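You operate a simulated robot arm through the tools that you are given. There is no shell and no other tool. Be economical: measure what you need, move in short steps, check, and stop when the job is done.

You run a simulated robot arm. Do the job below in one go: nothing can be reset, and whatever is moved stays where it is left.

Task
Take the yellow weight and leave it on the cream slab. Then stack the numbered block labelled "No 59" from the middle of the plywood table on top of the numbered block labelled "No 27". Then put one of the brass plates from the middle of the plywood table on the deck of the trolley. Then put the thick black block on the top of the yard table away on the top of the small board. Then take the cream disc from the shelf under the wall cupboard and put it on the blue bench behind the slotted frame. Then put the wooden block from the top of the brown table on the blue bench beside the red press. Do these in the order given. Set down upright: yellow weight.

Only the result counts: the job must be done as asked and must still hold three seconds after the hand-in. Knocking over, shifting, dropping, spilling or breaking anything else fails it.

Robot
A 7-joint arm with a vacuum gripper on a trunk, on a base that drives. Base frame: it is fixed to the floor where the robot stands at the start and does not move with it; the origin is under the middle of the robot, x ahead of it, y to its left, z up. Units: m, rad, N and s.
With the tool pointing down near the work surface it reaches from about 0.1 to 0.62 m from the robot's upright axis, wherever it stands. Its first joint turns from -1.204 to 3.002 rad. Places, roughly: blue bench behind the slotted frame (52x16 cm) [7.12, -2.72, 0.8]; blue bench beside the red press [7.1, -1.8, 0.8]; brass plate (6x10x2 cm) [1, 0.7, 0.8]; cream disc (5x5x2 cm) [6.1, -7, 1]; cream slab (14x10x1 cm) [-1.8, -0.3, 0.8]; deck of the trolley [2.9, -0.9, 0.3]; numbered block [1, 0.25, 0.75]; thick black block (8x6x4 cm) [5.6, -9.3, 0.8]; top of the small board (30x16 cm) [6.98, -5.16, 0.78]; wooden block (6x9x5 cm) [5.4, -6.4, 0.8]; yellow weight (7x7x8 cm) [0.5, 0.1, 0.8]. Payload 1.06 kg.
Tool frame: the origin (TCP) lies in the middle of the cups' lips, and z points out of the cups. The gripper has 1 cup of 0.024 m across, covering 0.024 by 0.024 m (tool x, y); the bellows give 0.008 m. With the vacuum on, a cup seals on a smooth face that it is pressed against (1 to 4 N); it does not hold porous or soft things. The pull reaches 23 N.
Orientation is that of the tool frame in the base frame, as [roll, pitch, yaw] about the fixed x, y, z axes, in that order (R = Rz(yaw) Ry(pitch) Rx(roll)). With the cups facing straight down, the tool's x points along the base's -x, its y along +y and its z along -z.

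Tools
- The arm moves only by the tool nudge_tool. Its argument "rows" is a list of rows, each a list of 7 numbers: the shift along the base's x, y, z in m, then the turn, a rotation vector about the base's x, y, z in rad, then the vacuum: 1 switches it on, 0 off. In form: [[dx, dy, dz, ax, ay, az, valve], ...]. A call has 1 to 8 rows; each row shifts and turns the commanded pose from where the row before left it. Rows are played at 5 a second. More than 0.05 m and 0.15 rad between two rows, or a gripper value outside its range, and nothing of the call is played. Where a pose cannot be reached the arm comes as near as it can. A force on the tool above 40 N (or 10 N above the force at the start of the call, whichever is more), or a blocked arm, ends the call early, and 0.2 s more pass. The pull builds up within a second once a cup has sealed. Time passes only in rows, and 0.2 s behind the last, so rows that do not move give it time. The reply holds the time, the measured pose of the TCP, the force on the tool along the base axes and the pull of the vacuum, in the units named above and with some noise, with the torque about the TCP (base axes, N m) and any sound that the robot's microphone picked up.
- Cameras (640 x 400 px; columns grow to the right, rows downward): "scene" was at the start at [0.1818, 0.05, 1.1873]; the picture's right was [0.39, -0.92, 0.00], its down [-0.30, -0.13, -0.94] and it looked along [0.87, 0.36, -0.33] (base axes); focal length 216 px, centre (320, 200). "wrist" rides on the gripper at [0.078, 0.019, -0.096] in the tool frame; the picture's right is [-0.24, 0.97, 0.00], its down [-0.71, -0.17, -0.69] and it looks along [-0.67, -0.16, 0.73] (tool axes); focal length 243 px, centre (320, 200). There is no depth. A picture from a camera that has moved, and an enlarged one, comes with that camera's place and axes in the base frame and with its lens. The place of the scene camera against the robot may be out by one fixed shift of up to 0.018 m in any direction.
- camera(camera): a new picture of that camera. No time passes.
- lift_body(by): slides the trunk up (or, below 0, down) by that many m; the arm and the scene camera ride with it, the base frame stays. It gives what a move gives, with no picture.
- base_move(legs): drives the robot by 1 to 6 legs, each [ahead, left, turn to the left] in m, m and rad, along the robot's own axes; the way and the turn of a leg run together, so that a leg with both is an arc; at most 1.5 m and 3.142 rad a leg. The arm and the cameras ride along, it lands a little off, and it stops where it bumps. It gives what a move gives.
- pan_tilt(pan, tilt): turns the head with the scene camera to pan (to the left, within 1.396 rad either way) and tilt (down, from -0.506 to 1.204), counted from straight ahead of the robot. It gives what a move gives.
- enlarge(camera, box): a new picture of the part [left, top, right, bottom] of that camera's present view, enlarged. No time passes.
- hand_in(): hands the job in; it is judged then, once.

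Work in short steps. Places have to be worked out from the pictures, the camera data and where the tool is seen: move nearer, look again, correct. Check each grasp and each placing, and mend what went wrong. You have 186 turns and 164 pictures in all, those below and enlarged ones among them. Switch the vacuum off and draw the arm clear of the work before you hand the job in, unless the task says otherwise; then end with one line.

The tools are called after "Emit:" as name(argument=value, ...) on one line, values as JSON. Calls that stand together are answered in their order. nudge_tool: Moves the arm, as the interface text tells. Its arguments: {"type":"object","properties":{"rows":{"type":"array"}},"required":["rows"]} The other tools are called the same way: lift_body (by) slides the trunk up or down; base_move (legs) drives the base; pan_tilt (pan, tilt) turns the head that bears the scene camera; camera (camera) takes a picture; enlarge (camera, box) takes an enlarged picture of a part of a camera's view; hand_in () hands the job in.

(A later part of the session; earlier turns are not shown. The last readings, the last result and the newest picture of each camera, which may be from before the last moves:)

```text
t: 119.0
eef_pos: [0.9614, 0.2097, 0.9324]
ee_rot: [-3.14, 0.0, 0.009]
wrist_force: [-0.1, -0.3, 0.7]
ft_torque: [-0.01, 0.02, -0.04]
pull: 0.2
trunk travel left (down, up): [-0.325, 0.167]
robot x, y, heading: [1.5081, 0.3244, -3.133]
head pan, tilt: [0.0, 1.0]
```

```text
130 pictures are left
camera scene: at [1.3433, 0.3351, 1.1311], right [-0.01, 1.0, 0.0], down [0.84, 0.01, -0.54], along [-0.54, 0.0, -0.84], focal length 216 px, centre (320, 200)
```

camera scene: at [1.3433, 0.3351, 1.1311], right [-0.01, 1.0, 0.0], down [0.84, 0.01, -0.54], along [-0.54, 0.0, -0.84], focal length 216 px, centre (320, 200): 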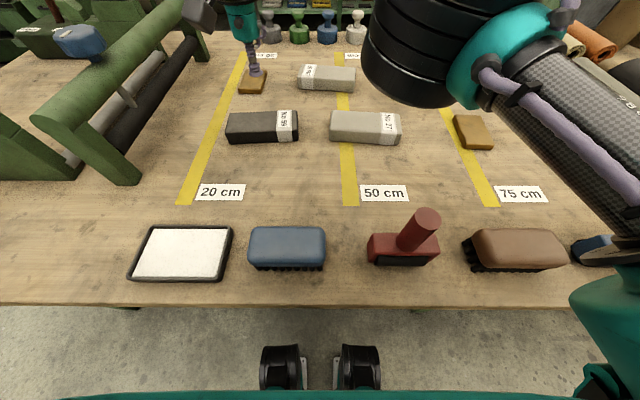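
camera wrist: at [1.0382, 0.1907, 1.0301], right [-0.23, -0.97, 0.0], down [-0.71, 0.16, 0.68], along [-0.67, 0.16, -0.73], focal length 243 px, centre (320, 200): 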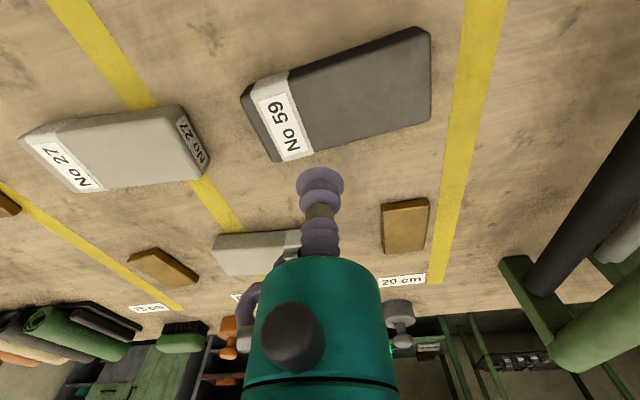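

From the wrist view the top-face centre is about (0.960, 0.192). I'll shift there, go down to ~0.875 and look again.

Emit:
nudge_tool(rows=[[0, -0.016, -0.02, 0, 0, 0, 0], [0, 0, -0.037, 0, 0, 0, 0], [0, 0, 0, 0, 0, 0, 0]])

Emit:
camera(camera="wrist")

Emit:
enlarge(camera="scene", box=[200, 60, 340, 160])

```text
t: 119.8
eef_pos: [0.9604, 0.1932, 0.8728]
ee_rot: [-3.141, 0.001, 0.008]
wrist_force: [0.3, 0.4, 0.4]
ft_torque: [-0.06, -0.03, -0.02]
pull: 0.0
trunk travel left (down, up): [-0.325, 0.167]
robot x, y, heading: [1.5097, 0.3239, -3.134]
head pan, tilt: [0.0, 1.0]
```

```text
129 pictures are left
camera wrist: at [1.0372, 0.1756, 0.9708], right [-0.23, -0.97, 0.0], down [-0.71, 0.17, 0.68], along [-0.67, 0.16, -0.73], focal length 243 px, centre (320, 200)
```

wrist: 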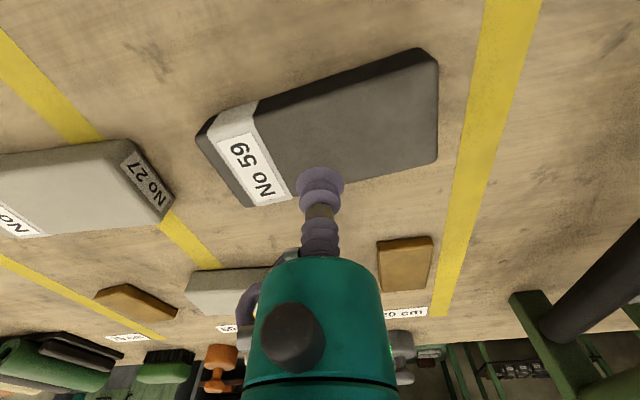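

```text
4.00 times, centred on (270, 110) of scene
camera zoom: at [1.3433, 0.335, 1.1311], right [-0.01, 1.0, 0.0], down [0.84, 0.01, -0.54], along [-0.54, 0.0, -0.84], focal length 864 px, centre (520, 560)
```

zoom: 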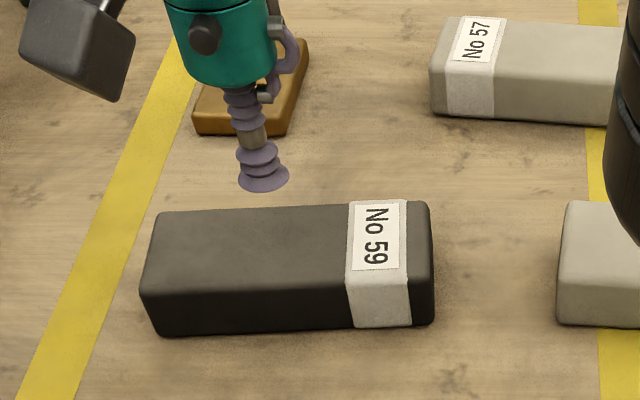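

Top-face centre refines to about (0.965, 0.186), z≈0.84. Descending with the vacuum on.

Emit:
nudge_tool(rows=[[0.004, -0.007, -0.012, 0, 0, 0, 1], [0, 0, -0.01, 0, 0, 0, 1], [0, 0, -0.006, 0, 0, 0, 1], [0, 0, 0, 0, 0, 0, 1]])

```text
t: 120.8
eef_pos: [0.9631, 0.1855, 0.8475]
ee_rot: [-3.141, -0.002, 0.009]
wrist_force: [-0.5, -0.5, 0.1]
ft_torque: [0.01, 0.02, -0.03]
pull: 0.1
trunk travel left (down, up): [-0.325, 0.167]
robot x, y, heading: [1.5078, 0.321, -3.135]
head pan, tilt: [0.0, 1.0]
```

No contact yet at 0.8475; continuing in small steps.

Emit:
nudge_tool(rows=[[0, 0, -0.004, 0, 0, 0, 1], [0, 0, -0.004, 0, 0, 0, 1], [0, 0, 0, 0, 0, 0, 1]])

```text
t: 121.6
eef_pos: [0.963, 0.1859, 0.8384]
ee_rot: [-3.139, -0.001, 0.007]
wrist_force: [0.0, -0.5, -0.5]
ft_torque: [0.01, -0.02, 0.02]
pull: 0.0
trunk travel left (down, up): [-0.325, 0.167]
robot x, y, heading: [1.5092, 0.3199, -3.135]
head pan, tilt: [0.0, 1.0]
```

Emit:
nudge_tool(rows=[[0, 0, -0.004, 0, 0, 0, 1], [0, 0, -0.004, 0, 0, 0, 1], [0, 0, 0, 0, 0, 0, 1]])

Emit:
enlarge(camera="scene", box=[200, 60, 340, 160])

```text
t: 122.4
eef_pos: [0.9627, 0.1858, 0.8337]
ee_rot: [-3.141, 0.002, 0.008]
wrist_force: [-0.5, 3.3, 16.3]
ft_torque: [-0.03, -0.02, -0.01]
pull: 22.9
trunk travel left (down, up): [-0.325, 0.167]
robot x, y, heading: [1.5094, 0.3193, -3.136]
head pan, tilt: [0.0, 1.0]
```

```text
4.00 times, centred on (270, 110) of scene
camera zoom: at [1.3444, 0.3356, 1.1313], right [-0.01, 1.0, 0.0], down [0.84, 0.01, -0.54], along [-0.54, 0.0, -0.84], focal length 864 px, centre (520, 560)
```

zoom: 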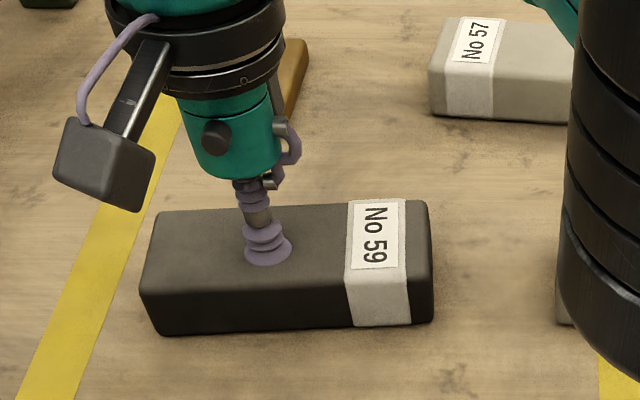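

Sealed at z≈0.833. Lifting gently and checking the load.

Emit:
nudge_tool(rows=[[0, 0, 0.006, 0, 0, 0, 1], [0, 0, 0.01, 0, 0, 0, 1], [0, 0, 0.025, 0, 0, 0, 1], [0, 0, 0.035, 0, 0, 0, 1], [0, 0, 0, 0, 0, 0, 1]])

Emit:
camera(camera="wrist")

Emit:
camera(camera="scene")

```text
t: 123.6
eef_pos: [0.9633, 0.1866, 0.91]
ee_rot: [-3.14, -0.001, 0.006]
wrist_force: [0.6, 0.7, -4.4]
ft_torque: [-0.04, 0.01, 0.0]
pull: 23.0
trunk travel left (down, up): [-0.325, 0.167]
robot x, y, heading: [1.5112, 0.3212, -3.13]
head pan, tilt: [0.0, 1.0]
```

```text
126 pictures are left
camera wrist: at [1.0399, 0.1685, 1.0057], right [-0.23, -0.97, 0.0], down [-0.71, 0.17, 0.68], along [-0.67, 0.16, -0.73], focal length 243 px, centre (320, 200)
```

wrist: 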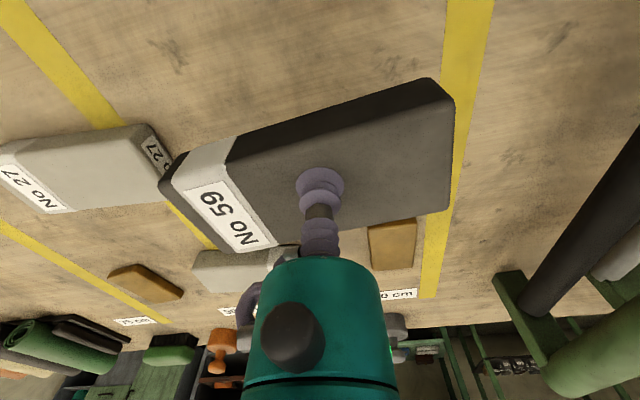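

```text
125 pictures are left
camera scene: at [1.343, 0.3349, 1.131], right [-0.01, 1.0, 0.0], down [0.84, 0.01, -0.54], along [-0.54, 0.0, -0.84], focal length 216 px, centre (320, 200)
```

scene: 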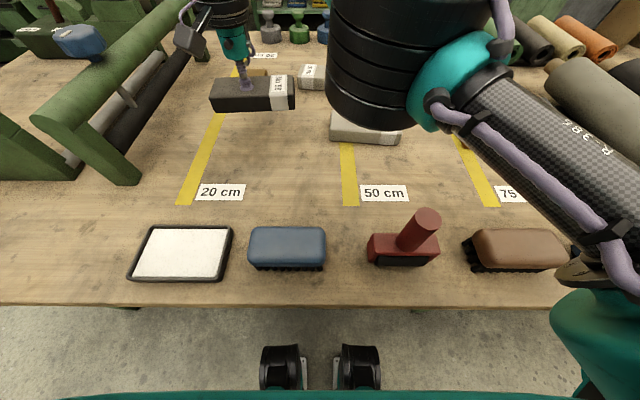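

The block is held (≈0.45 kg), centred within ~5 mm. No 27 should be at about (0.964, 0.409), rotated ~-0.12 rad relative. Raising and moving over toward it with a partial turn, then look.

Emit:
nudge_tool(rows=[[0, 0, 0.04, 0, 0, 0, 1], [0, 0.04, 0, 0, 0, -0.02, 1], [0, 0.04, 0, 0, 0, -0.02, 1], [0, 0.04, 0, 0, 0, -0.02, 1], [0, 0.03, 0, 0, 0, -0.02, 1], [0, 0, 0, 0, 0, 0, 1]])

Emit:
camera(camera="wrist")

Emit:
camera(camera="scene")

```text
t: 125.0
eef_pos: [0.965, 0.3498, 0.9467]
ee_rot: [-3.141, -0.002, -0.072]
wrist_force: [0.6, 0.8, -4.4]
ft_torque: [-0.03, -0.02, 0.01]
pull: 23.3
out of reach, approached as far as the arm can: row 1
trunk travel left (down, up): [-0.325, 0.167]
robot x, y, heading: [1.5095, 0.3251, -3.13]
head pan, tilt: [0.0, 1.0]
```

```text
124 pictures are left
camera wrist: at [1.0403, 0.3267, 1.0422], right [-0.31, -0.95, 0.0], down [-0.69, 0.22, 0.68], along [-0.65, 0.21, -0.73], focal length 243 px, centre (320, 200)
```

wrist: 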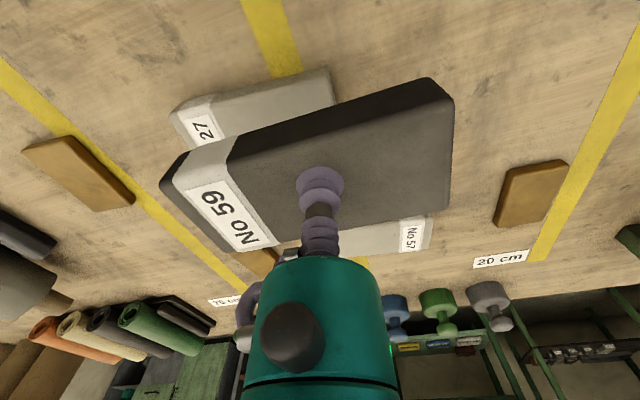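

```text
123 pictures are left
camera scene: at [1.343, 0.3349, 1.131], right [-0.01, 1.0, 0.0], down [0.84, 0.01, -0.54], along [-0.54, 0.0, -0.84], focal length 216 px, centre (320, 200)
```

scene: 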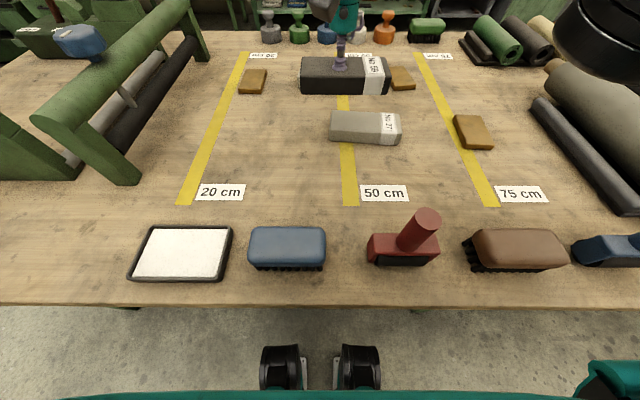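

No 27's centre comes out at about (0.961, 0.408). Moving the held block over it with the rest of the yaw and lowering to z≈0.915.

Emit:
nudge_tool(rows=[[-0.001, 0.027, -0.005, 0, 0, -0.03, 1], [-0.001, 0.026, -0.005, 0, 0, -0.03, 1], [0, 0, -0.02, 0, 0, 0, 1], [0, 0, 0, 0, 0, 0, 1]])

Emit:
enlarge(camera="scene", box=[290, 60, 430, 160])

Emit:
camera(camera="wrist")

```text
t: 126.0
eef_pos: [0.9654, 0.4032, 0.9177]
ee_rot: [3.141, -0.002, -0.132]
wrist_force: [-0.8, 1.1, -3.9]
ft_torque: [-0.03, -0.04, -0.01]
pull: 22.8
trunk travel left (down, up): [-0.325, 0.167]
robot x, y, heading: [1.5103, 0.3217, -3.139]
head pan, tilt: [0.0, 1.0]
```

```text
4.00 times, centred on (360, 110) of scene
camera zoom: at [1.343, 0.335, 1.131], right [-0.01, 1.0, 0.0], down [0.84, 0.01, -0.54], along [-0.54, 0.0, -0.84], focal length 864 px, centre (160, 560)
```

zoom: 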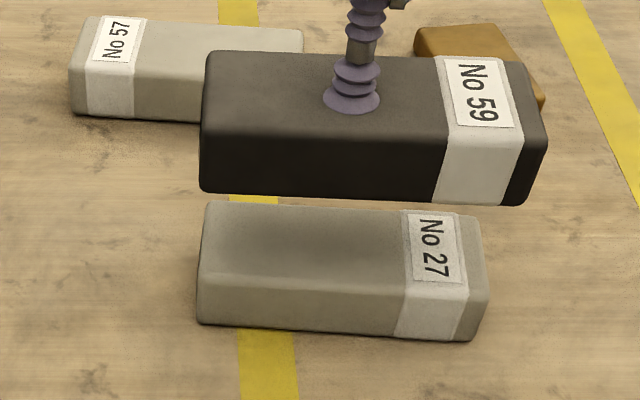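

```text
121 pictures are left
camera wrist: at [1.0379, 0.3743, 1.0135], right [-0.36, -0.93, 0.0], down [-0.68, 0.26, 0.68], along [-0.64, 0.25, -0.73], focal length 243 px, centre (320, 200)
```

wrist: 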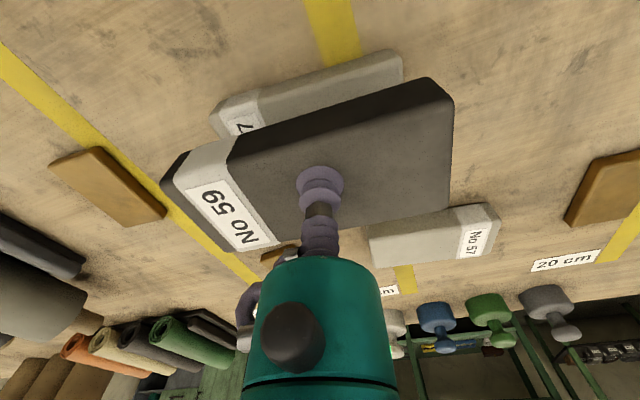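

Yaw matches and the two blocks line up within about a centimetre. Small correction +4 mm x, then lower.

Emit:
nudge_tool(rows=[[0.002, -0.001, -0.01, 0, 0, 0, 1], [0.002, -0.001, -0.01, 0, 0, 0, 1], [0, 0, -0.008, 0, 0, 0, 1], [0, 0, 0, 0, 0, 0, 1]])

Emit:
enlarge(camera="scene", box=[290, 60, 430, 160])

```text
t: 127.0
eef_pos: [0.9675, 0.4009, 0.8894]
ee_rot: [-3.139, -0.002, -0.131]
wrist_force: [0.2, 0.5, -3.7]
ft_torque: [-0.07, -0.03, -0.02]
pull: 23.1
trunk travel left (down, up): [-0.325, 0.167]
robot x, y, heading: [1.5041, 0.3203, -3.134]
head pan, tilt: [0.0, 1.0]
```

```text
4.00 times, centred on (360, 110) of scene
camera zoom: at [1.343, 0.335, 1.131], right [-0.01, 1.0, 0.0], down [0.84, 0.01, -0.54], along [-0.54, 0.0, -0.84], focal length 864 px, centre (160, 560)
```

zoom: 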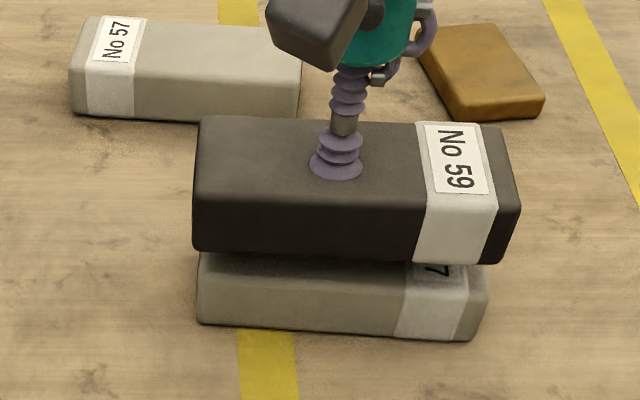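

Alignment looks good (will land within ~5 mm). Lowering in small steps to contact.

Emit:
nudge_tool(rows=[[0, 0.002, -0.004, 0, 0, 0, 1], [0, 0, -0.003, 0, 0, 0, 1], [0, 0, 0, 0, 0, 0, 1]])

```text
t: 127.8
eef_pos: [0.9686, 0.4034, 0.8824]
ee_rot: [-3.14, -0.001, -0.133]
wrist_force: [-0.3, 0.0, -3.8]
ft_torque: [-0.02, -0.02, 0.0]
pull: 22.6
trunk travel left (down, up): [-0.325, 0.167]
robot x, y, heading: [1.5097, 0.3254, -3.136]
head pan, tilt: [0.0, 1.0]
```

Emit:
nudge_tool(rows=[[0, 0, -0.003, 0, 0, 0, 1], [0, 0, -0.003, 0, 0, 0, 1], [0, 0, 0, 0, 0, 0, 1]])

```text
t: 128.6
eef_pos: [0.9684, 0.401, 0.8766]
ee_rot: [-3.139, -0.002, -0.133]
wrist_force: [0.2, -0.1, -3.6]
ft_torque: [-0.04, -0.03, -0.01]
pull: 23.3
trunk travel left (down, up): [-0.325, 0.167]
robot x, y, heading: [1.5066, 0.3218, -3.133]
head pan, tilt: [0.0, 1.0]
```

Emit:
nudge_tool(rows=[[0, 0, -0.003, 0, 0, 0, 1], [0, 0, -0.002, 0, 0, 0, 1], [0, 0, 0, 0, 0, 0, 1]])

Emit:
enlarge(camera="scene", box=[290, 60, 430, 160])

```text
t: 129.4
eef_pos: [0.9664, 0.4025, 0.8703]
ee_rot: [-3.14, -0.002, -0.132]
wrist_force: [-0.3, 0.4, -4.0]
ft_torque: [-0.04, -0.04, 0.0]
pull: 22.6
trunk travel left (down, up): [-0.325, 0.167]
robot x, y, heading: [1.5115, 0.3243, -3.134]
head pan, tilt: [0.0, 1.0]
```

```text
4.00 times, centred on (360, 110) of scene
camera zoom: at [1.343, 0.335, 1.131], right [-0.01, 1.0, 0.0], down [0.84, 0.01, -0.54], along [-0.54, 0.0, -0.84], focal length 864 px, centre (160, 560)
```

zoom: 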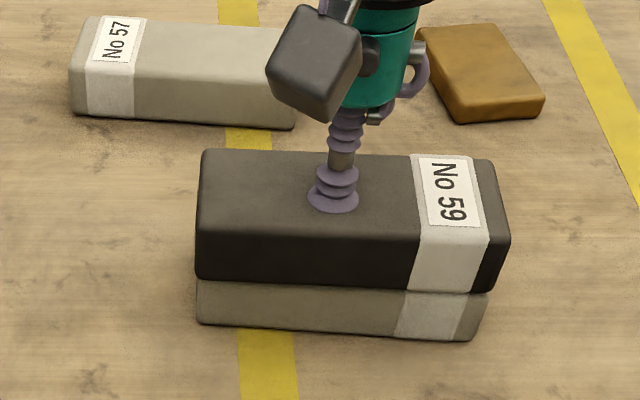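

Not yet touching; nearly there. Continuing.

Emit:
nudge_tool(rows=[[0, 0, -0.002, 0, 0, 0, 1], [0, 0, -0.002, 0, 0, 0, 1], [0, 0, 0, 0, 0, 0, 1]])

```text
t: 130.2
eef_pos: [0.9683, 0.4034, 0.868]
ee_rot: [3.139, 0.002, -0.131]
wrist_force: [-6.7, 0.0, 15.2]
ft_torque: [0.06, 0.02, 0.03]
pull: 22.8
trunk travel left (down, up): [-0.325, 0.167]
robot x, y, heading: [1.5087, 0.3216, -3.133]
head pan, tilt: [0.0, 1.0]
```

Contact made. Easing up 2 mm, then releasing.

Emit:
nudge_tool(rows=[[0, 0, 0.002, 0, 0, 0, 1], [0, 0, 0, 0, 0, 0, 0], [0, 0, 0, 0, 0, 0, 0], [0, 0, 0, 0, 0, 0, 0], [0, 0, 0, 0, 0, 0, 0]])

Emit:
nudge_tool(rows=[[0, 0, 0.008, 0, 0, 0, 0], [0.01, 0, 0.03, 0, 0, 0, 0], [0.02, 0, 0.04, 0, 0, 0, 0], [0.02, 0, 0.04, 0, 0, 0, 0]])

Emit:
enlarge(camera="scene", box=[290, 60, 430, 160])

```text
t: 131.4
eef_pos: [0.9698, 0.4016, 0.8681]
ee_rot: [-3.14, -0.002, -0.132]
wrist_force: [0.0, 0.8, 0.2]
ft_torque: [-0.02, 0.0, -0.05]
pull: 0.1
trunk travel left (down, up): [-0.325, 0.167]
robot x, y, heading: [1.508, 0.324, -3.131]
head pan, tilt: [0.0, 1.0]
```

```text
t: 132.4
eef_pos: [1.0221, 0.4032, 0.9857]
ee_rot: [-3.141, -0.002, -0.135]
wrist_force: [-0.1, 0.5, 0.6]
ft_torque: [0.0, -0.01, 0.02]
pull: 0.1
trunk travel left (down, up): [-0.325, 0.167]
robot x, y, heading: [1.5111, 0.3243, -3.134]
head pan, tilt: [0.0, 1.0]
```

```text
4.00 times, centred on (360, 110) of scene
camera zoom: at [1.3435, 0.3349, 1.1311], right [-0.01, 1.0, 0.0], down [0.84, 0.01, -0.54], along [-0.54, 0.0, -0.84], focal length 864 px, centre (160, 560)
```

zoom: 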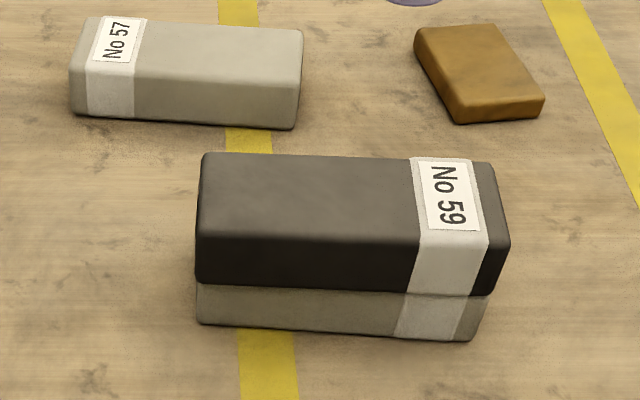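

No 59 sits squarely on No 27. For the brass plate, the one near (0.955, 0.65) is easiest from here: strafe to y≈0.6.

Emit:
base_move(legs=[[0, -0.27, 0]])

Emit:
camera(camera="wrist")

Emit:
camera(camera="scene")

```text
t: 135.4
eef_pos: [1.019, 0.6739, 0.9863]
ee_rot: [-3.14, -0.002, -0.133]
wrist_force: [-0.3, 0.0, -0.4]
ft_torque: [0.03, 0.0, -0.01]
pull: 0.1
trunk travel left (down, up): [-0.325, 0.167]
robot x, y, heading: [1.5063, 0.5925, -3.136]
head pan, tilt: [0.0, 1.0]
```

```text
117 pictures are left
camera wrist: at [1.0935, 0.6464, 1.0825], right [-0.36, -0.93, 0.0], down [-0.68, 0.26, 0.68], along [-0.64, 0.25, -0.73], focal length 243 px, centre (320, 200)
```

wrist: 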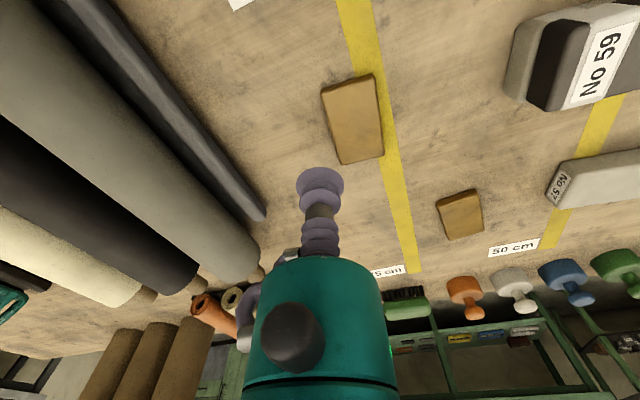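

```text
116 pictures are left
camera scene: at [1.3412, 0.607, 1.1311], right [-0.01, 1.0, 0.0], down [0.84, 0.01, -0.54], along [-0.54, 0.0, -0.84], focal length 216 px, centre (320, 200)
```

scene: 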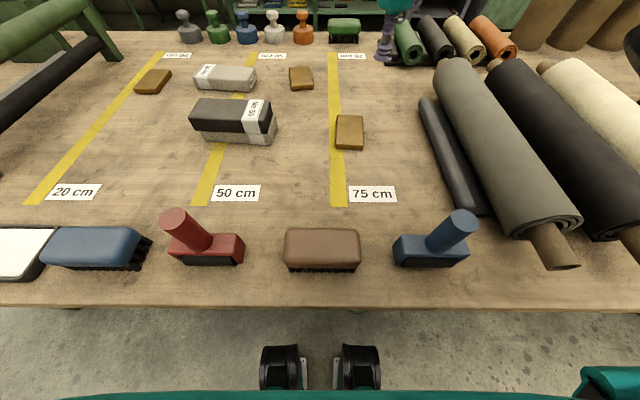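

Plate centre is at about (0.965, 0.654). Moving above it.

Emit:
nudge_tool(rows=[[-0.018, -0.007, -0.04, 0, 0, 0, 0], [-0.018, -0.006, -0.04, 0, 0, 0, 0], [-0.018, -0.006, -0.035, 0, 0, 0, 0], [0, 0, 0, 0, 0, 0, 0]])

Emit:
camera(camera="wrist")

```text
t: 136.4
eef_pos: [0.9629, 0.6527, 0.8714]
ee_rot: [-3.139, 0.001, -0.132]
wrist_force: [-0.4, 0.4, 0.1]
ft_torque: [-0.02, 0.03, 0.02]
pull: 0.1
trunk travel left (down, up): [-0.325, 0.167]
robot x, y, heading: [1.5073, 0.5945, -3.135]
head pan, tilt: [0.0, 1.0]
```

```text
115 pictures are left
camera wrist: at [1.0369, 0.6242, 0.9676], right [-0.36, -0.93, 0.0], down [-0.68, 0.26, 0.68], along [-0.64, 0.25, -0.73], focal length 243 px, centre (320, 200)
```

wrist: 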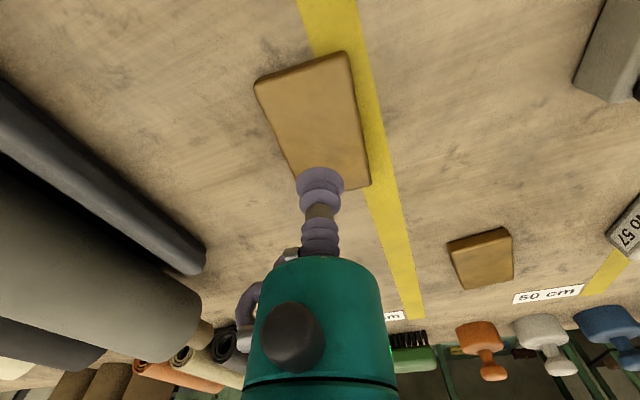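

Centre confirmed at (0.967, 0.655). Descending with vacuum.

Emit:
nudge_tool(rows=[[0.002, 0.001, -0.02, 0, 0, 0, 1], [0.002, 0.001, -0.02, 0, 0, 0, 1], [0, 0, -0.006, 0, 0, 0, 1], [0, 0, 0, 0, 0, 0, 1]])

```text
t: 137.4
eef_pos: [0.9696, 0.6575, 0.8238]
ee_rot: [-3.139, -0.001, -0.133]
wrist_force: [0.7, 0.1, -0.3]
ft_torque: [-0.01, -0.01, -0.04]
pull: 0.0
trunk travel left (down, up): [-0.325, 0.167]
robot x, y, heading: [1.5089, 0.5941, -3.132]
head pan, tilt: [0.0, 1.0]
```

Emit:
nudge_tool(rows=[[0, 0, -0.003, 0, 0, 0, 1], [0, 0, -0.003, 0, 0, 0, 1], [0, 0, 0, 0, 0, 0, 1]])

```text
t: 138.2
eef_pos: [0.9688, 0.6573, 0.8167]
ee_rot: [-3.14, -0.003, -0.132]
wrist_force: [1.2, -0.2, 0.2]
ft_torque: [-0.01, -0.03, 0.02]
pull: 23.3
trunk travel left (down, up): [-0.325, 0.167]
robot x, y, heading: [1.5077, 0.5964, -3.133]
head pan, tilt: [0.0, 1.0]
```

Sealed at z 0.817. Lifting and retracting.

Emit:
nudge_tool(rows=[[0, 0, 0.01, 0, 0, 0, 1], [0, 0, 0.03, 0, 0, 0, 1], [0.02, 0, 0.04, 0, 0, 0, 1], [0.03, 0, 0.035, 0, 0, 0, 1], [0.03, 0, 0.035, 0, 0, 0, 1], [0.03, 0, 0.035, 0, 0, 0, 1], [0.04, 0, 0.02, 0, 0, 0, 1], [0.045, 0, 0, 0, 0, 0, 1]])

Emit:
camera(camera="wrist")

```text
t: 140.0
eef_pos: [1.1674, 0.6624, 1.0252]
ee_rot: [-3.14, -0.002, -0.133]
wrist_force: [0.0, 0.3, -8.7]
ft_torque: [0.01, -0.08, 0.0]
pull: 23.1
trunk travel left (down, up): [-0.325, 0.167]
robot x, y, heading: [1.5073, 0.5962, -3.132]
head pan, tilt: [0.0, 1.0]
```

```text
114 pictures are left
camera wrist: at [1.2405, 0.6331, 1.123], right [-0.36, -0.93, 0.0], down [-0.68, 0.26, 0.68], along [-0.64, 0.25, -0.73], focal length 243 px, centre (320, 200)
```

wrist: 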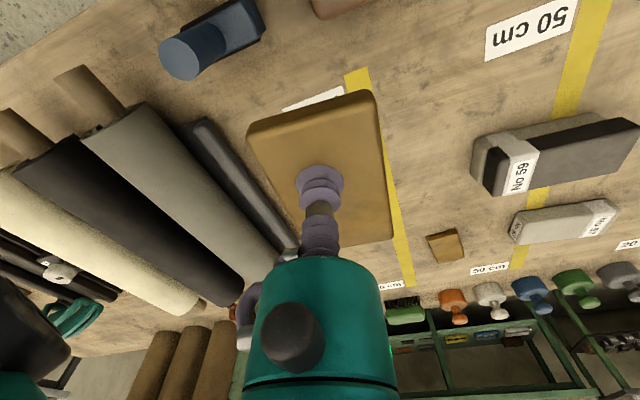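

The plate is held (≈0.9 kg). Now to the trolley deck (about x 2.7–3.1, y −0.62 to −1.2): back off, strafe, turn right to face it, then look.

Emit:
base_move(legs=[[-0.4, 0, 0], [0, 1.4, 0], [0, 0, -3.14]])

Emit:
pan_tilt(pan=0.0, tilt=0.7)

Emit:
camera(camera="scene")

```text
t: 161.8
eef_pos: [2.255, -0.8688, 1.0269]
ee_rot: [-3.14, -0.001, 2.992]
wrist_force: [0.8, 0.1, -8.4]
ft_torque: [-0.01, 0.13, -0.04]
pull: 22.8
trunk travel left (down, up): [-0.325, 0.167]
robot x, y, heading: [1.9129, -0.7941, -0.003]
head pan, tilt: [0.0, 1.0]
```

```text
t: 162.6
eef_pos: [2.2528, -0.8687, 1.0266]
ee_rot: [-3.141, -0.001, 2.994]
wrist_force: [-0.1, -0.2, -7.9]
ft_torque: [0.01, 0.11, 0.03]
pull: 22.9
trunk travel left (down, up): [-0.325, 0.167]
robot x, y, heading: [1.9152, -0.7989, -0.007]
head pan, tilt: [0.0, 0.7]
```

```text
113 pictures are left
camera scene: at [2.0948, -0.7834, 1.1543], right [-0.01, -1.0, 0.0], down [-0.64, 0.01, -0.76], along [0.76, -0.01, -0.64], focal length 216 px, centre (320, 200)
```

scene: 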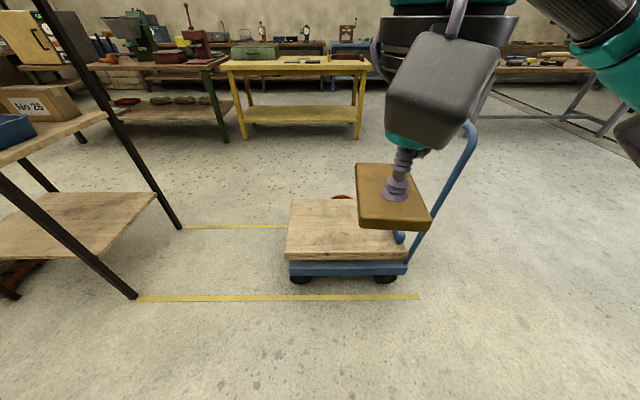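

Deck centre ≈ (2.9, −0.91), handle along its −y end. To keep my elbow away from the handle I'll approach the near-left corner at 45°.

Emit:
base_move(legs=[[0, 0, -0.78], [0.12, 0.66, 0]])

Emit:
camera(camera="scene")

```text
t: 171.0
eef_pos: [2.6632, -0.7127, 1.0276]
ee_rot: [-3.139, -0.002, 2.194]
wrist_force: [0.1, -0.6, -8.0]
ft_torque: [0.08, 0.08, -0.02]
pull: 22.9
trunk travel left (down, up): [-0.325, 0.167]
robot x, y, heading: [2.4786, -0.4218, -0.807]
head pan, tilt: [0.0, 0.7]
```

```text
112 pictures are left
camera scene: at [2.6025, -0.5349, 1.1544], right [-0.72, -0.69, 0.0], down [-0.45, 0.47, -0.76], along [0.53, -0.55, -0.64], focal length 216 px, centre (320, 200)
```

scene: 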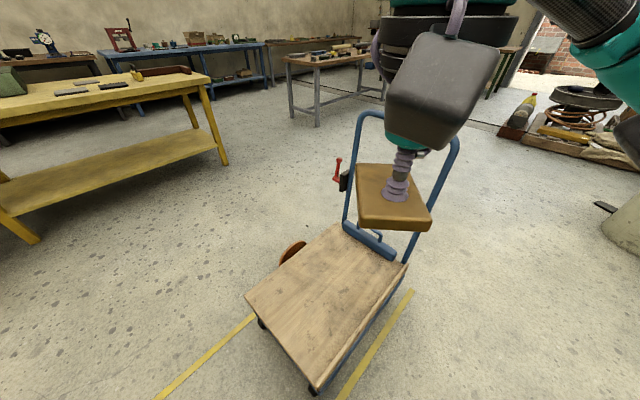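

Ready at the corner. Lowering the trunk.

Emit:
lift_body(by=-0.32)

Emit:
camera(camera="scene")

```text
t: 173.3
eef_pos: [2.6671, -0.7203, 0.7638]
ee_rot: [-3.132, -0.023, 2.17]
wrist_force: [0.0, 0.0, -7.8]
ft_torque: [0.1, 0.1, -0.02]
pull: 22.8
trunk travel left (down, up): [-0.066, 0.426]
robot x, y, heading: [2.4786, -0.4178, -0.808]
head pan, tilt: [0.0, 0.7]
stopped: the force on the tool passed its limit at 64 N (the readings are from after the stop); the commanded pose is now the measured one
```

```text
111 pictures are left
camera scene: at [2.6567, -0.5926, 0.8798], right [-0.73, -0.69, 0.0], down [-0.43, 0.46, -0.78], along [0.53, -0.56, -0.63], focal length 216 px, centre (320, 200)
```

scene: 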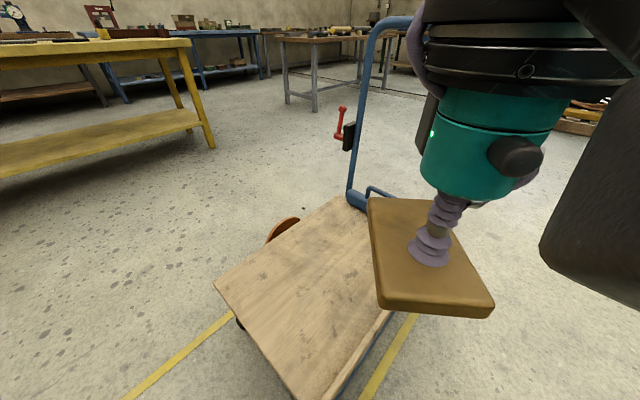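

Something blocked the lowering at 0.26 m. Before moving, I'll look to my right at the elbow.

Emit:
pan_tilt(pan=-0.7, tilt=0.7)

Emit:
camera(camera="scene")

Emit:
camera(camera="wrist")

```text
t: 174.4
eef_pos: [2.6666, -0.7207, 0.765]
ee_rot: [-3.139, -0.025, 2.169]
wrist_force: [0.9, 0.1, -8.4]
ft_torque: [0.06, 0.1, 0.06]
pull: 23.2
trunk travel left (down, up): [-0.066, 0.426]
robot x, y, heading: [2.4753, -0.42, -0.81]
head pan, tilt: [-0.7, 0.7]
```

```text
110 pictures are left
camera scene: at [2.6112, -0.6155, 0.8819], right [-0.99, -0.15, 0.0], down [-0.09, 0.61, -0.79], along [0.12, -0.78, -0.62], focal length 216 px, centre (320, 200)
```

scene: 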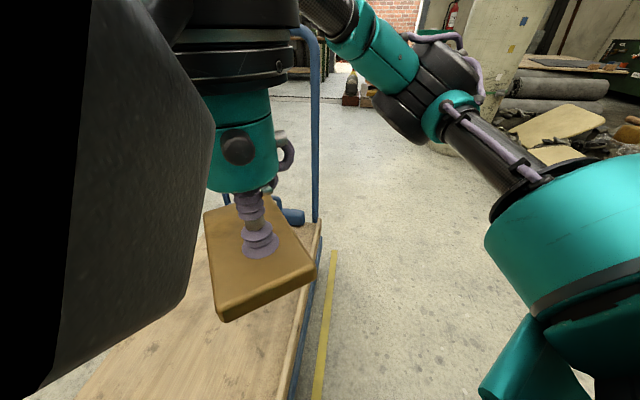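

```text
109 pictures are left
camera wrist: at [2.6387, -0.6456, 0.8634], right [0.94, 0.35, -0.01], down [0.27, -0.69, 0.67], along [0.23, -0.63, -0.74], focal length 243 px, centre (320, 200)
```

wrist: 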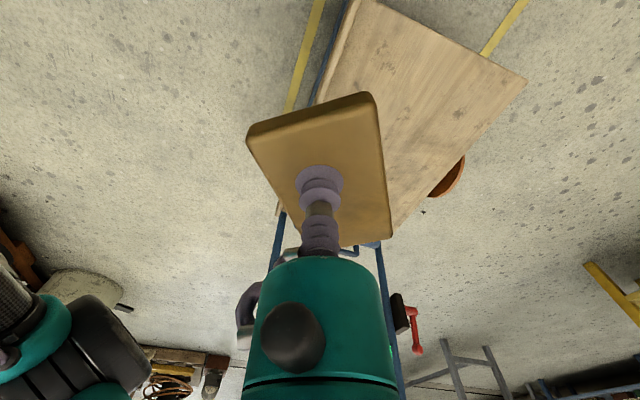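

The wrist-camera box was against my head. I'll extend the tool outward toward the deck spot, away from the body, and level it.

Emit:
nudge_tool(rows=[[0.035, -0.02, -0.005, 0, 0, 0, 1], [0.035, -0.02, -0.005, 0, 0, 0, 1], [0.035, -0.02, -0.005, 0, 0, 0, 1], [0.03, -0.015, -0.02, 0, 0, 0, 1]])

Emit:
camera(camera="scene")

```text
t: 175.4
eef_pos: [2.8053, -0.7966, 0.7263]
ee_rot: [-3.135, -0.021, 2.176]
wrist_force: [0.4, -0.5, -8.6]
ft_torque: [0.07, 0.09, 0.0]
pull: 23.0
trunk travel left (down, up): [-0.066, 0.426]
robot x, y, heading: [2.4785, -0.4178, -0.81]
head pan, tilt: [-0.7, 0.7]
```

```text
108 pictures are left
camera scene: at [2.6035, -0.6151, 0.8791], right [-1.0, -0.06, 0.0], down [-0.04, 0.64, -0.76], along [0.05, -0.76, -0.64], focal length 216 px, centre (320, 200)
```

scene: 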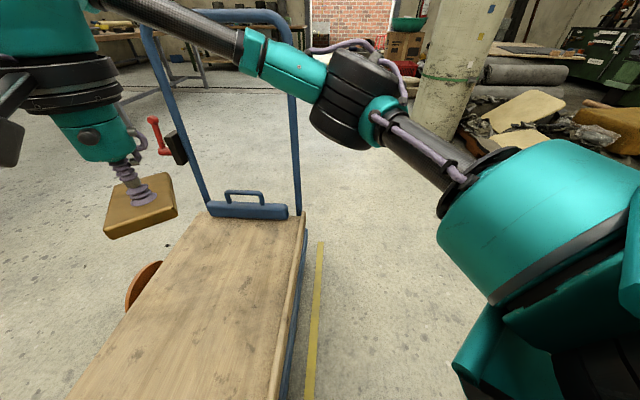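

Clear. Levelling the tool by its small tilt and lowering over the deck at about (2.84, −0.80).

Emit:
nudge_tool(rows=[[0.02, -0.003, -0.03, -0.0135, -0.0174, 0, 1], [0.015, 0, -0.04, 0, 0, 0, 1], [0, 0, -0.045, 0, 0, 0, 1], [0, 0, -0.045, 0, 0, 0, 1], [0, 0, -0.045, 0, 0, 0, 1]])

Emit:
camera(camera="scene")

```text
t: 176.6
eef_pos: [2.8393, -0.7983, 0.5241]
ee_rot: [3.141, 0.0, 2.173]
wrist_force: [0.7, 0.2, -8.4]
ft_torque: [0.09, 0.13, 0.01]
pull: 22.6
trunk travel left (down, up): [-0.066, 0.426]
robot x, y, heading: [2.4783, -0.4145, -0.813]
head pan, tilt: [-0.7, 0.7]
```

```text
107 pictures are left
camera scene: at [2.6036, -0.6151, 0.8791], right [-1.0, -0.06, 0.0], down [-0.04, 0.64, -0.76], along [0.05, -0.76, -0.64], focal length 216 px, centre (320, 200)
```

scene: 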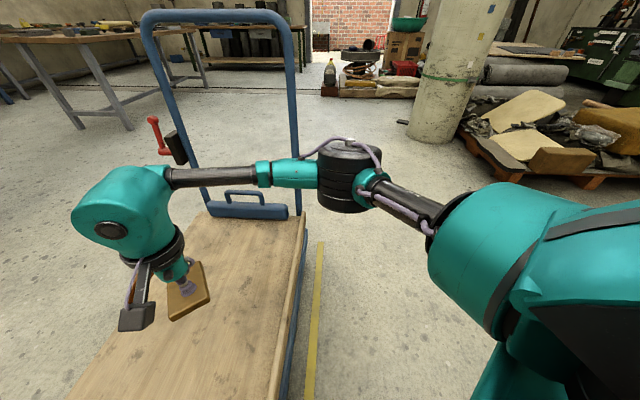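

Continuing down towards the deck.

Emit:
nudge_tool(rows=[[0, 0, -0.045, 0, 0, 0, 1], [0, 0, -0.045, 0, 0, 0, 1], [0, 0, -0.04, 0, 0, 0, 1], [0, 0, 0, 0, 0, 0, 1]])

Emit:
camera(camera="scene")

Emit:
camera(camera="wrist")

```text
t: 177.6
eef_pos: [2.8389, -0.7963, 0.3939]
ee_rot: [3.141, 0.001, 2.173]
wrist_force: [0.0, 1.0, -7.5]
ft_torque: [0.06, 0.15, 0.01]
pull: 23.1
trunk travel left (down, up): [-0.066, 0.426]
robot x, y, heading: [2.4789, -0.4139, -0.803]
head pan, tilt: [-0.7, 0.7]
```

```text
106 pictures are left
camera scene: at [2.6036, -0.6151, 0.8791], right [-1.0, -0.06, 0.0], down [-0.04, 0.64, -0.76], along [0.05, -0.76, -0.64], focal length 216 px, centre (320, 200)
```

scene: 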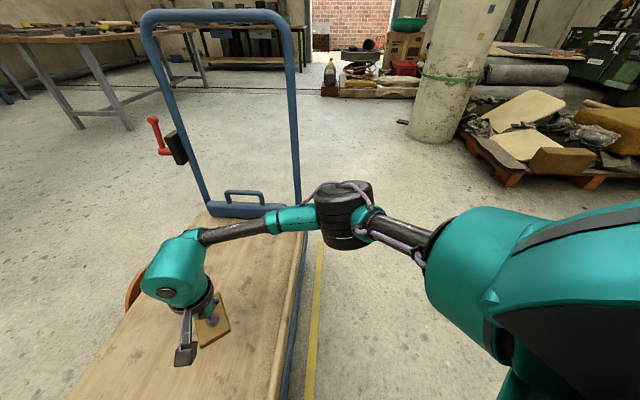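

```text
105 pictures are left
camera wrist: at [2.8083, -0.7214, 0.4896], right [0.93, 0.36, 0.0], down [0.26, -0.68, 0.68], along [0.24, -0.64, -0.73], focal length 243 px, centre (320, 200)
```

wrist: 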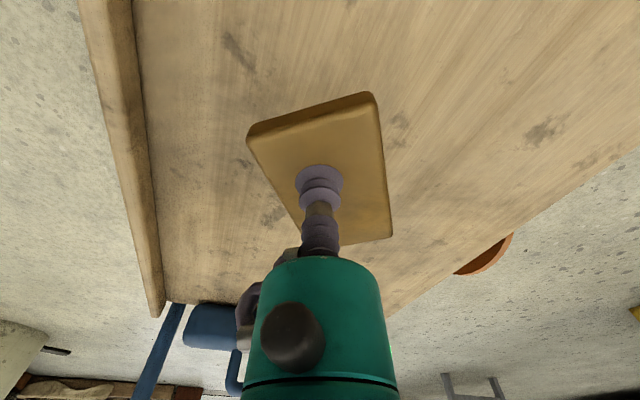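

The plate is well inside the deck. Continue down.

Emit:
nudge_tool(rows=[[0, 0, -0.025, 0, 0, 0, 1], [0, 0, -0.015, 0, 0, 0, 1], [0, 0, 0, 0, 0, 0, 1]])

Emit:
camera(camera="wrist")

```text
t: 178.4
eef_pos: [2.8381, -0.7958, 0.3537]
ee_rot: [-3.141, 0.0, 2.172]
wrist_force: [-0.6, 0.3, -7.6]
ft_torque: [0.09, 0.11, -0.02]
pull: 23.3
trunk travel left (down, up): [-0.066, 0.426]
robot x, y, heading: [2.4752, -0.4201, -0.806]
head pan, tilt: [-0.7, 0.7]
```

```text
104 pictures are left
camera wrist: at [2.8077, -0.7204, 0.4494], right [0.93, 0.36, 0.0], down [0.26, -0.68, 0.68], along [0.24, -0.64, -0.73], focal length 243 px, centre (320, 200)
```

wrist: 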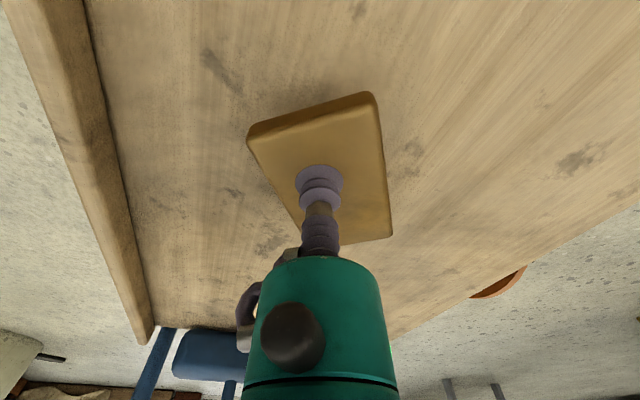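

Parallax puts the deck at z≈0.305, so contact near TCP 0.326.

Emit:
nudge_tool(rows=[[0, 0, -0.015, 0, 0, 0, 1], [0, 0, -0.005, 0, 0, 0, 1], [0, 0, 0, 0, 0, 0, 1]])

Emit:
nudge_tool(rows=[[0, 0, -0.003, 0, 0, 0, 1], [0, 0, -0.002, 0, 0, 0, 1], [0, 0, 0, 0, 0, 0, 1]])

```text
t: 179.2
eef_pos: [2.8362, -0.7968, 0.3339]
ee_rot: [-3.14, -0.001, 2.171]
wrist_force: [-0.6, 0.5, -7.7]
ft_torque: [0.05, 0.1, -0.02]
pull: 23.2
trunk travel left (down, up): [-0.066, 0.426]
robot x, y, heading: [2.4783, -0.4216, -0.808]
head pan, tilt: [-0.7, 0.7]
```

```text
t: 180.0
eef_pos: [2.8367, -0.7969, 0.3298]
ee_rot: [-3.141, -0.001, 2.173]
wrist_force: [0.0, -0.9, -7.6]
ft_torque: [0.06, 0.11, -0.01]
pull: 22.6
trunk travel left (down, up): [-0.066, 0.426]
robot x, y, heading: [2.4809, -0.4177, -0.81]
head pan, tilt: [-0.7, 0.7]
```

Emit:
nudge_tool(rows=[[0, 0, -0.003, 0, 0, 0, 1], [0, 0, -0.002, 0, 0, 0, 1], [0, 0, 0, 0, 0, 0, 1]])

```text
t: 180.8
eef_pos: [2.8365, -0.7969, 0.3239]
ee_rot: [3.141, 0.0, 2.173]
wrist_force: [0.2, -0.8, -8.8]
ft_torque: [0.09, 0.11, -0.02]
pull: 23.0
trunk travel left (down, up): [-0.066, 0.426]
robot x, y, heading: [2.4775, -0.4148, -0.803]
head pan, tilt: [-0.7, 0.7]
```

Emit:
nudge_tool(rows=[[0, 0, -0.003, 0, 0, 0, 1], [0, 0, -0.002, 0, 0, 0, 1], [0, 0, 0, 0, 0, 0, 1]])

Emit:
camera(camera="wrist")

```text
t: 181.6
eef_pos: [2.8364, -0.7965, 0.3206]
ee_rot: [3.141, 0.001, 2.174]
wrist_force: [-0.7, -0.6, -5.1]
ft_torque: [-0.04, -0.08, -0.03]
pull: 22.8
trunk travel left (down, up): [-0.066, 0.426]
robot x, y, heading: [2.4764, -0.42, -0.807]
head pan, tilt: [-0.7, 0.7]
```

```text
103 pictures are left
camera wrist: at [2.8067, -0.7211, 0.4165], right [0.93, 0.36, 0.0], down [0.26, -0.68, 0.68], along [0.25, -0.64, -0.73], focal length 243 px, centre (320, 200)
```

wrist: 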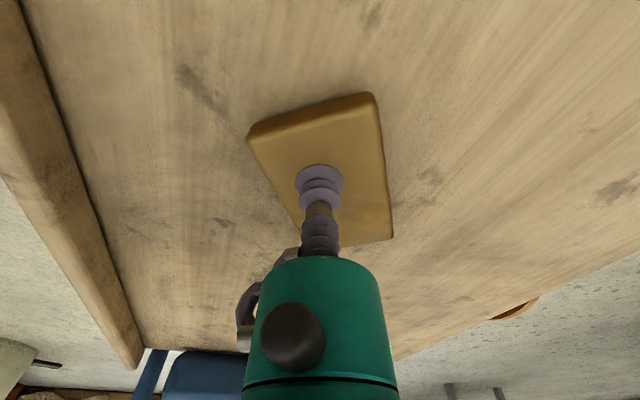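

Contact begins (load dropping). One more 2 mm, then release and rise.

Emit:
nudge_tool(rows=[[0, 0, -0.002, 0, 0, 0, 1], [0, 0, 0, 0, 0, 0, 0], [0, 0, 0, 0, 0, 0, 0], [0, 0, 0, 0, 0, 0, 0], [0, 0, 0, 0, 0, 0, 0]])

Emit:
nudge_tool(rows=[[0, 0, 0.01, 0, 0, 0, 0], [0, 0, 0.04, 0, 0, 0, 0], [0, 0, 0.045, 0, 0, 0, 0], [0, 0, 0.045, 0, 0, 0, 0], [0, 0, 0.045, 0, 0, 0, 0], [0, 0, 0.045, 0, 0, 0, 0], [0, 0, 0.045, 0, 0, 0, 0], [0, 0, 0.045, 0, 0, 0, 0]])

Emit:
camera(camera="wrist")

```text
t: 182.8
eef_pos: [2.837, -0.7964, 0.3177]
ee_rot: [3.141, 0.0, 2.173]
wrist_force: [-0.1, -0.4, 0.3]
ft_torque: [0.03, 0.0, 0.01]
pull: 0.0
trunk travel left (down, up): [-0.066, 0.426]
robot x, y, heading: [2.4772, -0.4159, -0.802]
head pan, tilt: [-0.7, 0.7]
```

```text
t: 184.6
eef_pos: [2.8321, -0.7951, 0.6386]
ee_rot: [3.141, -0.001, 2.173]
wrist_force: [-0.7, -0.7, -0.4]
ft_torque: [0.01, 0.0, 0.03]
pull: 0.0
trunk travel left (down, up): [-0.066, 0.426]
robot x, y, heading: [2.4771, -0.4158, -0.809]
head pan, tilt: [-0.7, 0.7]
```

```text
102 pictures are left
camera wrist: at [2.8021, -0.7199, 0.7354], right [0.93, 0.36, 0.0], down [0.26, -0.68, 0.68], along [0.24, -0.64, -0.73], focal length 243 px, centre (320, 200)
```

wrist: 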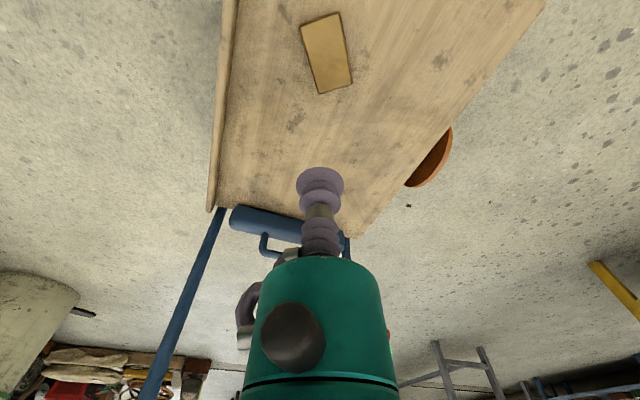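

The plate lies flat on the deck. Now raise the trunk back to mid height and tuck the arm before driving on.

Emit:
lift_body(by=0.26)

Emit:
nudge_tool(rows=[[-0.023, 0.024, 0.03, 0, 0, 0, 0], [-0.023, 0.024, 0.03, 0, 0, 0, 0], [-0.023, 0.024, 0.03, 0, 0, 0, 0], [-0.023, 0.024, 0.03, 0, 0, 0, 0], [-0.023, 0.024, 0.03, 0, 0, 0, 0], [-0.023, 0.024, 0.03, 0, 0, 0, 0]])

Emit:
pan_tilt(pan=-0.75, tilt=0.25)

Emit:
camera(camera="scene")

Emit:
pan_tilt(pan=0.3, tilt=0.25)

Emit:
camera(camera="scene")

```text
t: 187.2
eef_pos: [2.8359, -0.797, 0.8982]
ee_rot: [-3.141, -0.001, 2.173]
wrist_force: [-0.4, 0.3, 0.0]
ft_torque: [0.01, 0.0, 0.01]
pull: 0.1
trunk travel left (down, up): [-0.326, 0.166]
robot x, y, heading: [2.4767, -0.414, -0.802]
head pan, tilt: [-0.7, 0.7]
```

```text
t: 188.7
eef_pos: [2.6984, -0.6491, 1.078]
ee_rot: [-3.141, 0.001, 2.175]
wrist_force: [0.1, 0.6, -0.2]
ft_torque: [-0.02, 0.01, -0.03]
pull: 0.0
trunk travel left (down, up): [-0.326, 0.166]
robot x, y, heading: [2.4772, -0.4219, -0.809]
head pan, tilt: [-0.7, 0.7]
```

```text
t: 189.6
eef_pos: [2.6994, -0.6496, 1.0786]
ee_rot: [3.141, 0.0, 2.172]
wrist_force: [-0.3, -0.4, 0.7]
ft_torque: [0.02, -0.02, -0.03]
pull: 0.2
trunk travel left (down, up): [-0.326, 0.166]
robot x, y, heading: [2.4798, -0.417, -0.807]
head pan, tilt: [-0.75, 0.25]
```

```text
101 pictures are left
camera scene: at [2.5446, -0.5665, 1.1966], right [-1.0, -0.01, 0.0], down [0.0, 0.25, -0.97], along [0.01, -0.97, -0.25], focal length 216 px, centre (320, 200)
```

scene: 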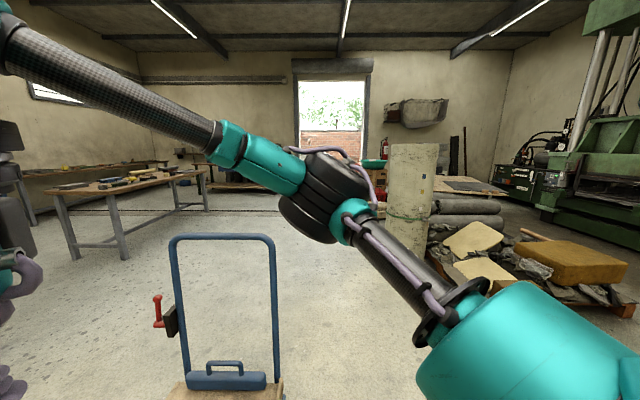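

```text
t: 190.8
eef_pos: [2.698, -0.6505, 1.0786]
ee_rot: [-3.141, 0.0, 2.172]
wrist_force: [0.3, 0.0, -0.2]
ft_torque: [0.01, -0.01, 0.02]
pull: 0.0
trunk travel left (down, up): [-0.326, 0.166]
robot x, y, heading: [2.4777, -0.4198, -0.805]
head pan, tilt: [0.3, 0.25]
```

```text
100 pictures are left
camera scene: at [2.6249, -0.5184, 1.1967], right [-0.49, -0.87, 0.0], down [-0.22, 0.12, -0.97], along [0.85, -0.47, -0.25], focal length 216 px, centre (320, 200)
```

scene: 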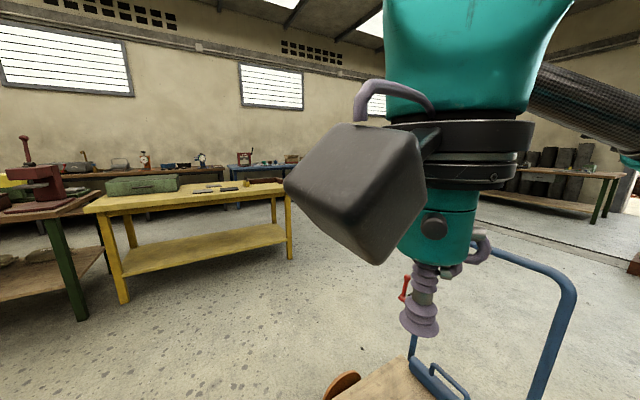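

The doorway to the yard is straight along −y at x≈2.2, wall at y≈−7.4. I'll turn to face −y, sidestep away from the trolley, and drive down.

Emit:
base_move(legs=[[0, 0, -0.766], [0, -0.23, 0], [1.4, 0, 0], [1.5, 0.2, 0]])

Emit:
pan_tilt(pan=0.1, tilt=0.2)

Emit:
camera(camera="scene")

```text
refused: leg 4 is longer than a leg can be; nothing moved
```

```text
t: 191.6
eef_pos: [2.6974, -0.6502, 1.0776]
ee_rot: [3.141, -0.001, 2.171]
wrist_force: [-0.5, -1.0, 0.0]
ft_torque: [0.02, -0.01, 0.0]
pull: 0.0
trunk travel left (down, up): [-0.326, 0.166]
robot x, y, heading: [2.4778, -0.4194, -0.804]
head pan, tilt: [0.099, 0.201]
```

```text
99 pictures are left
camera scene: at [2.6141, -0.5336, 1.2013], right [-0.65, -0.76, 0.0], down [-0.15, 0.13, -0.98], along [0.75, -0.64, -0.2], focal length 216 px, centre (320, 200)
```

scene: 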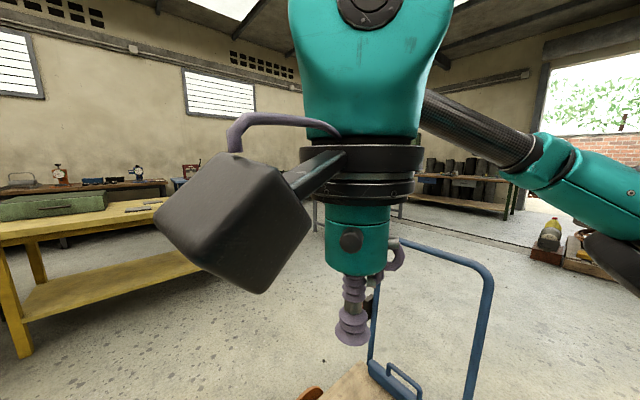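

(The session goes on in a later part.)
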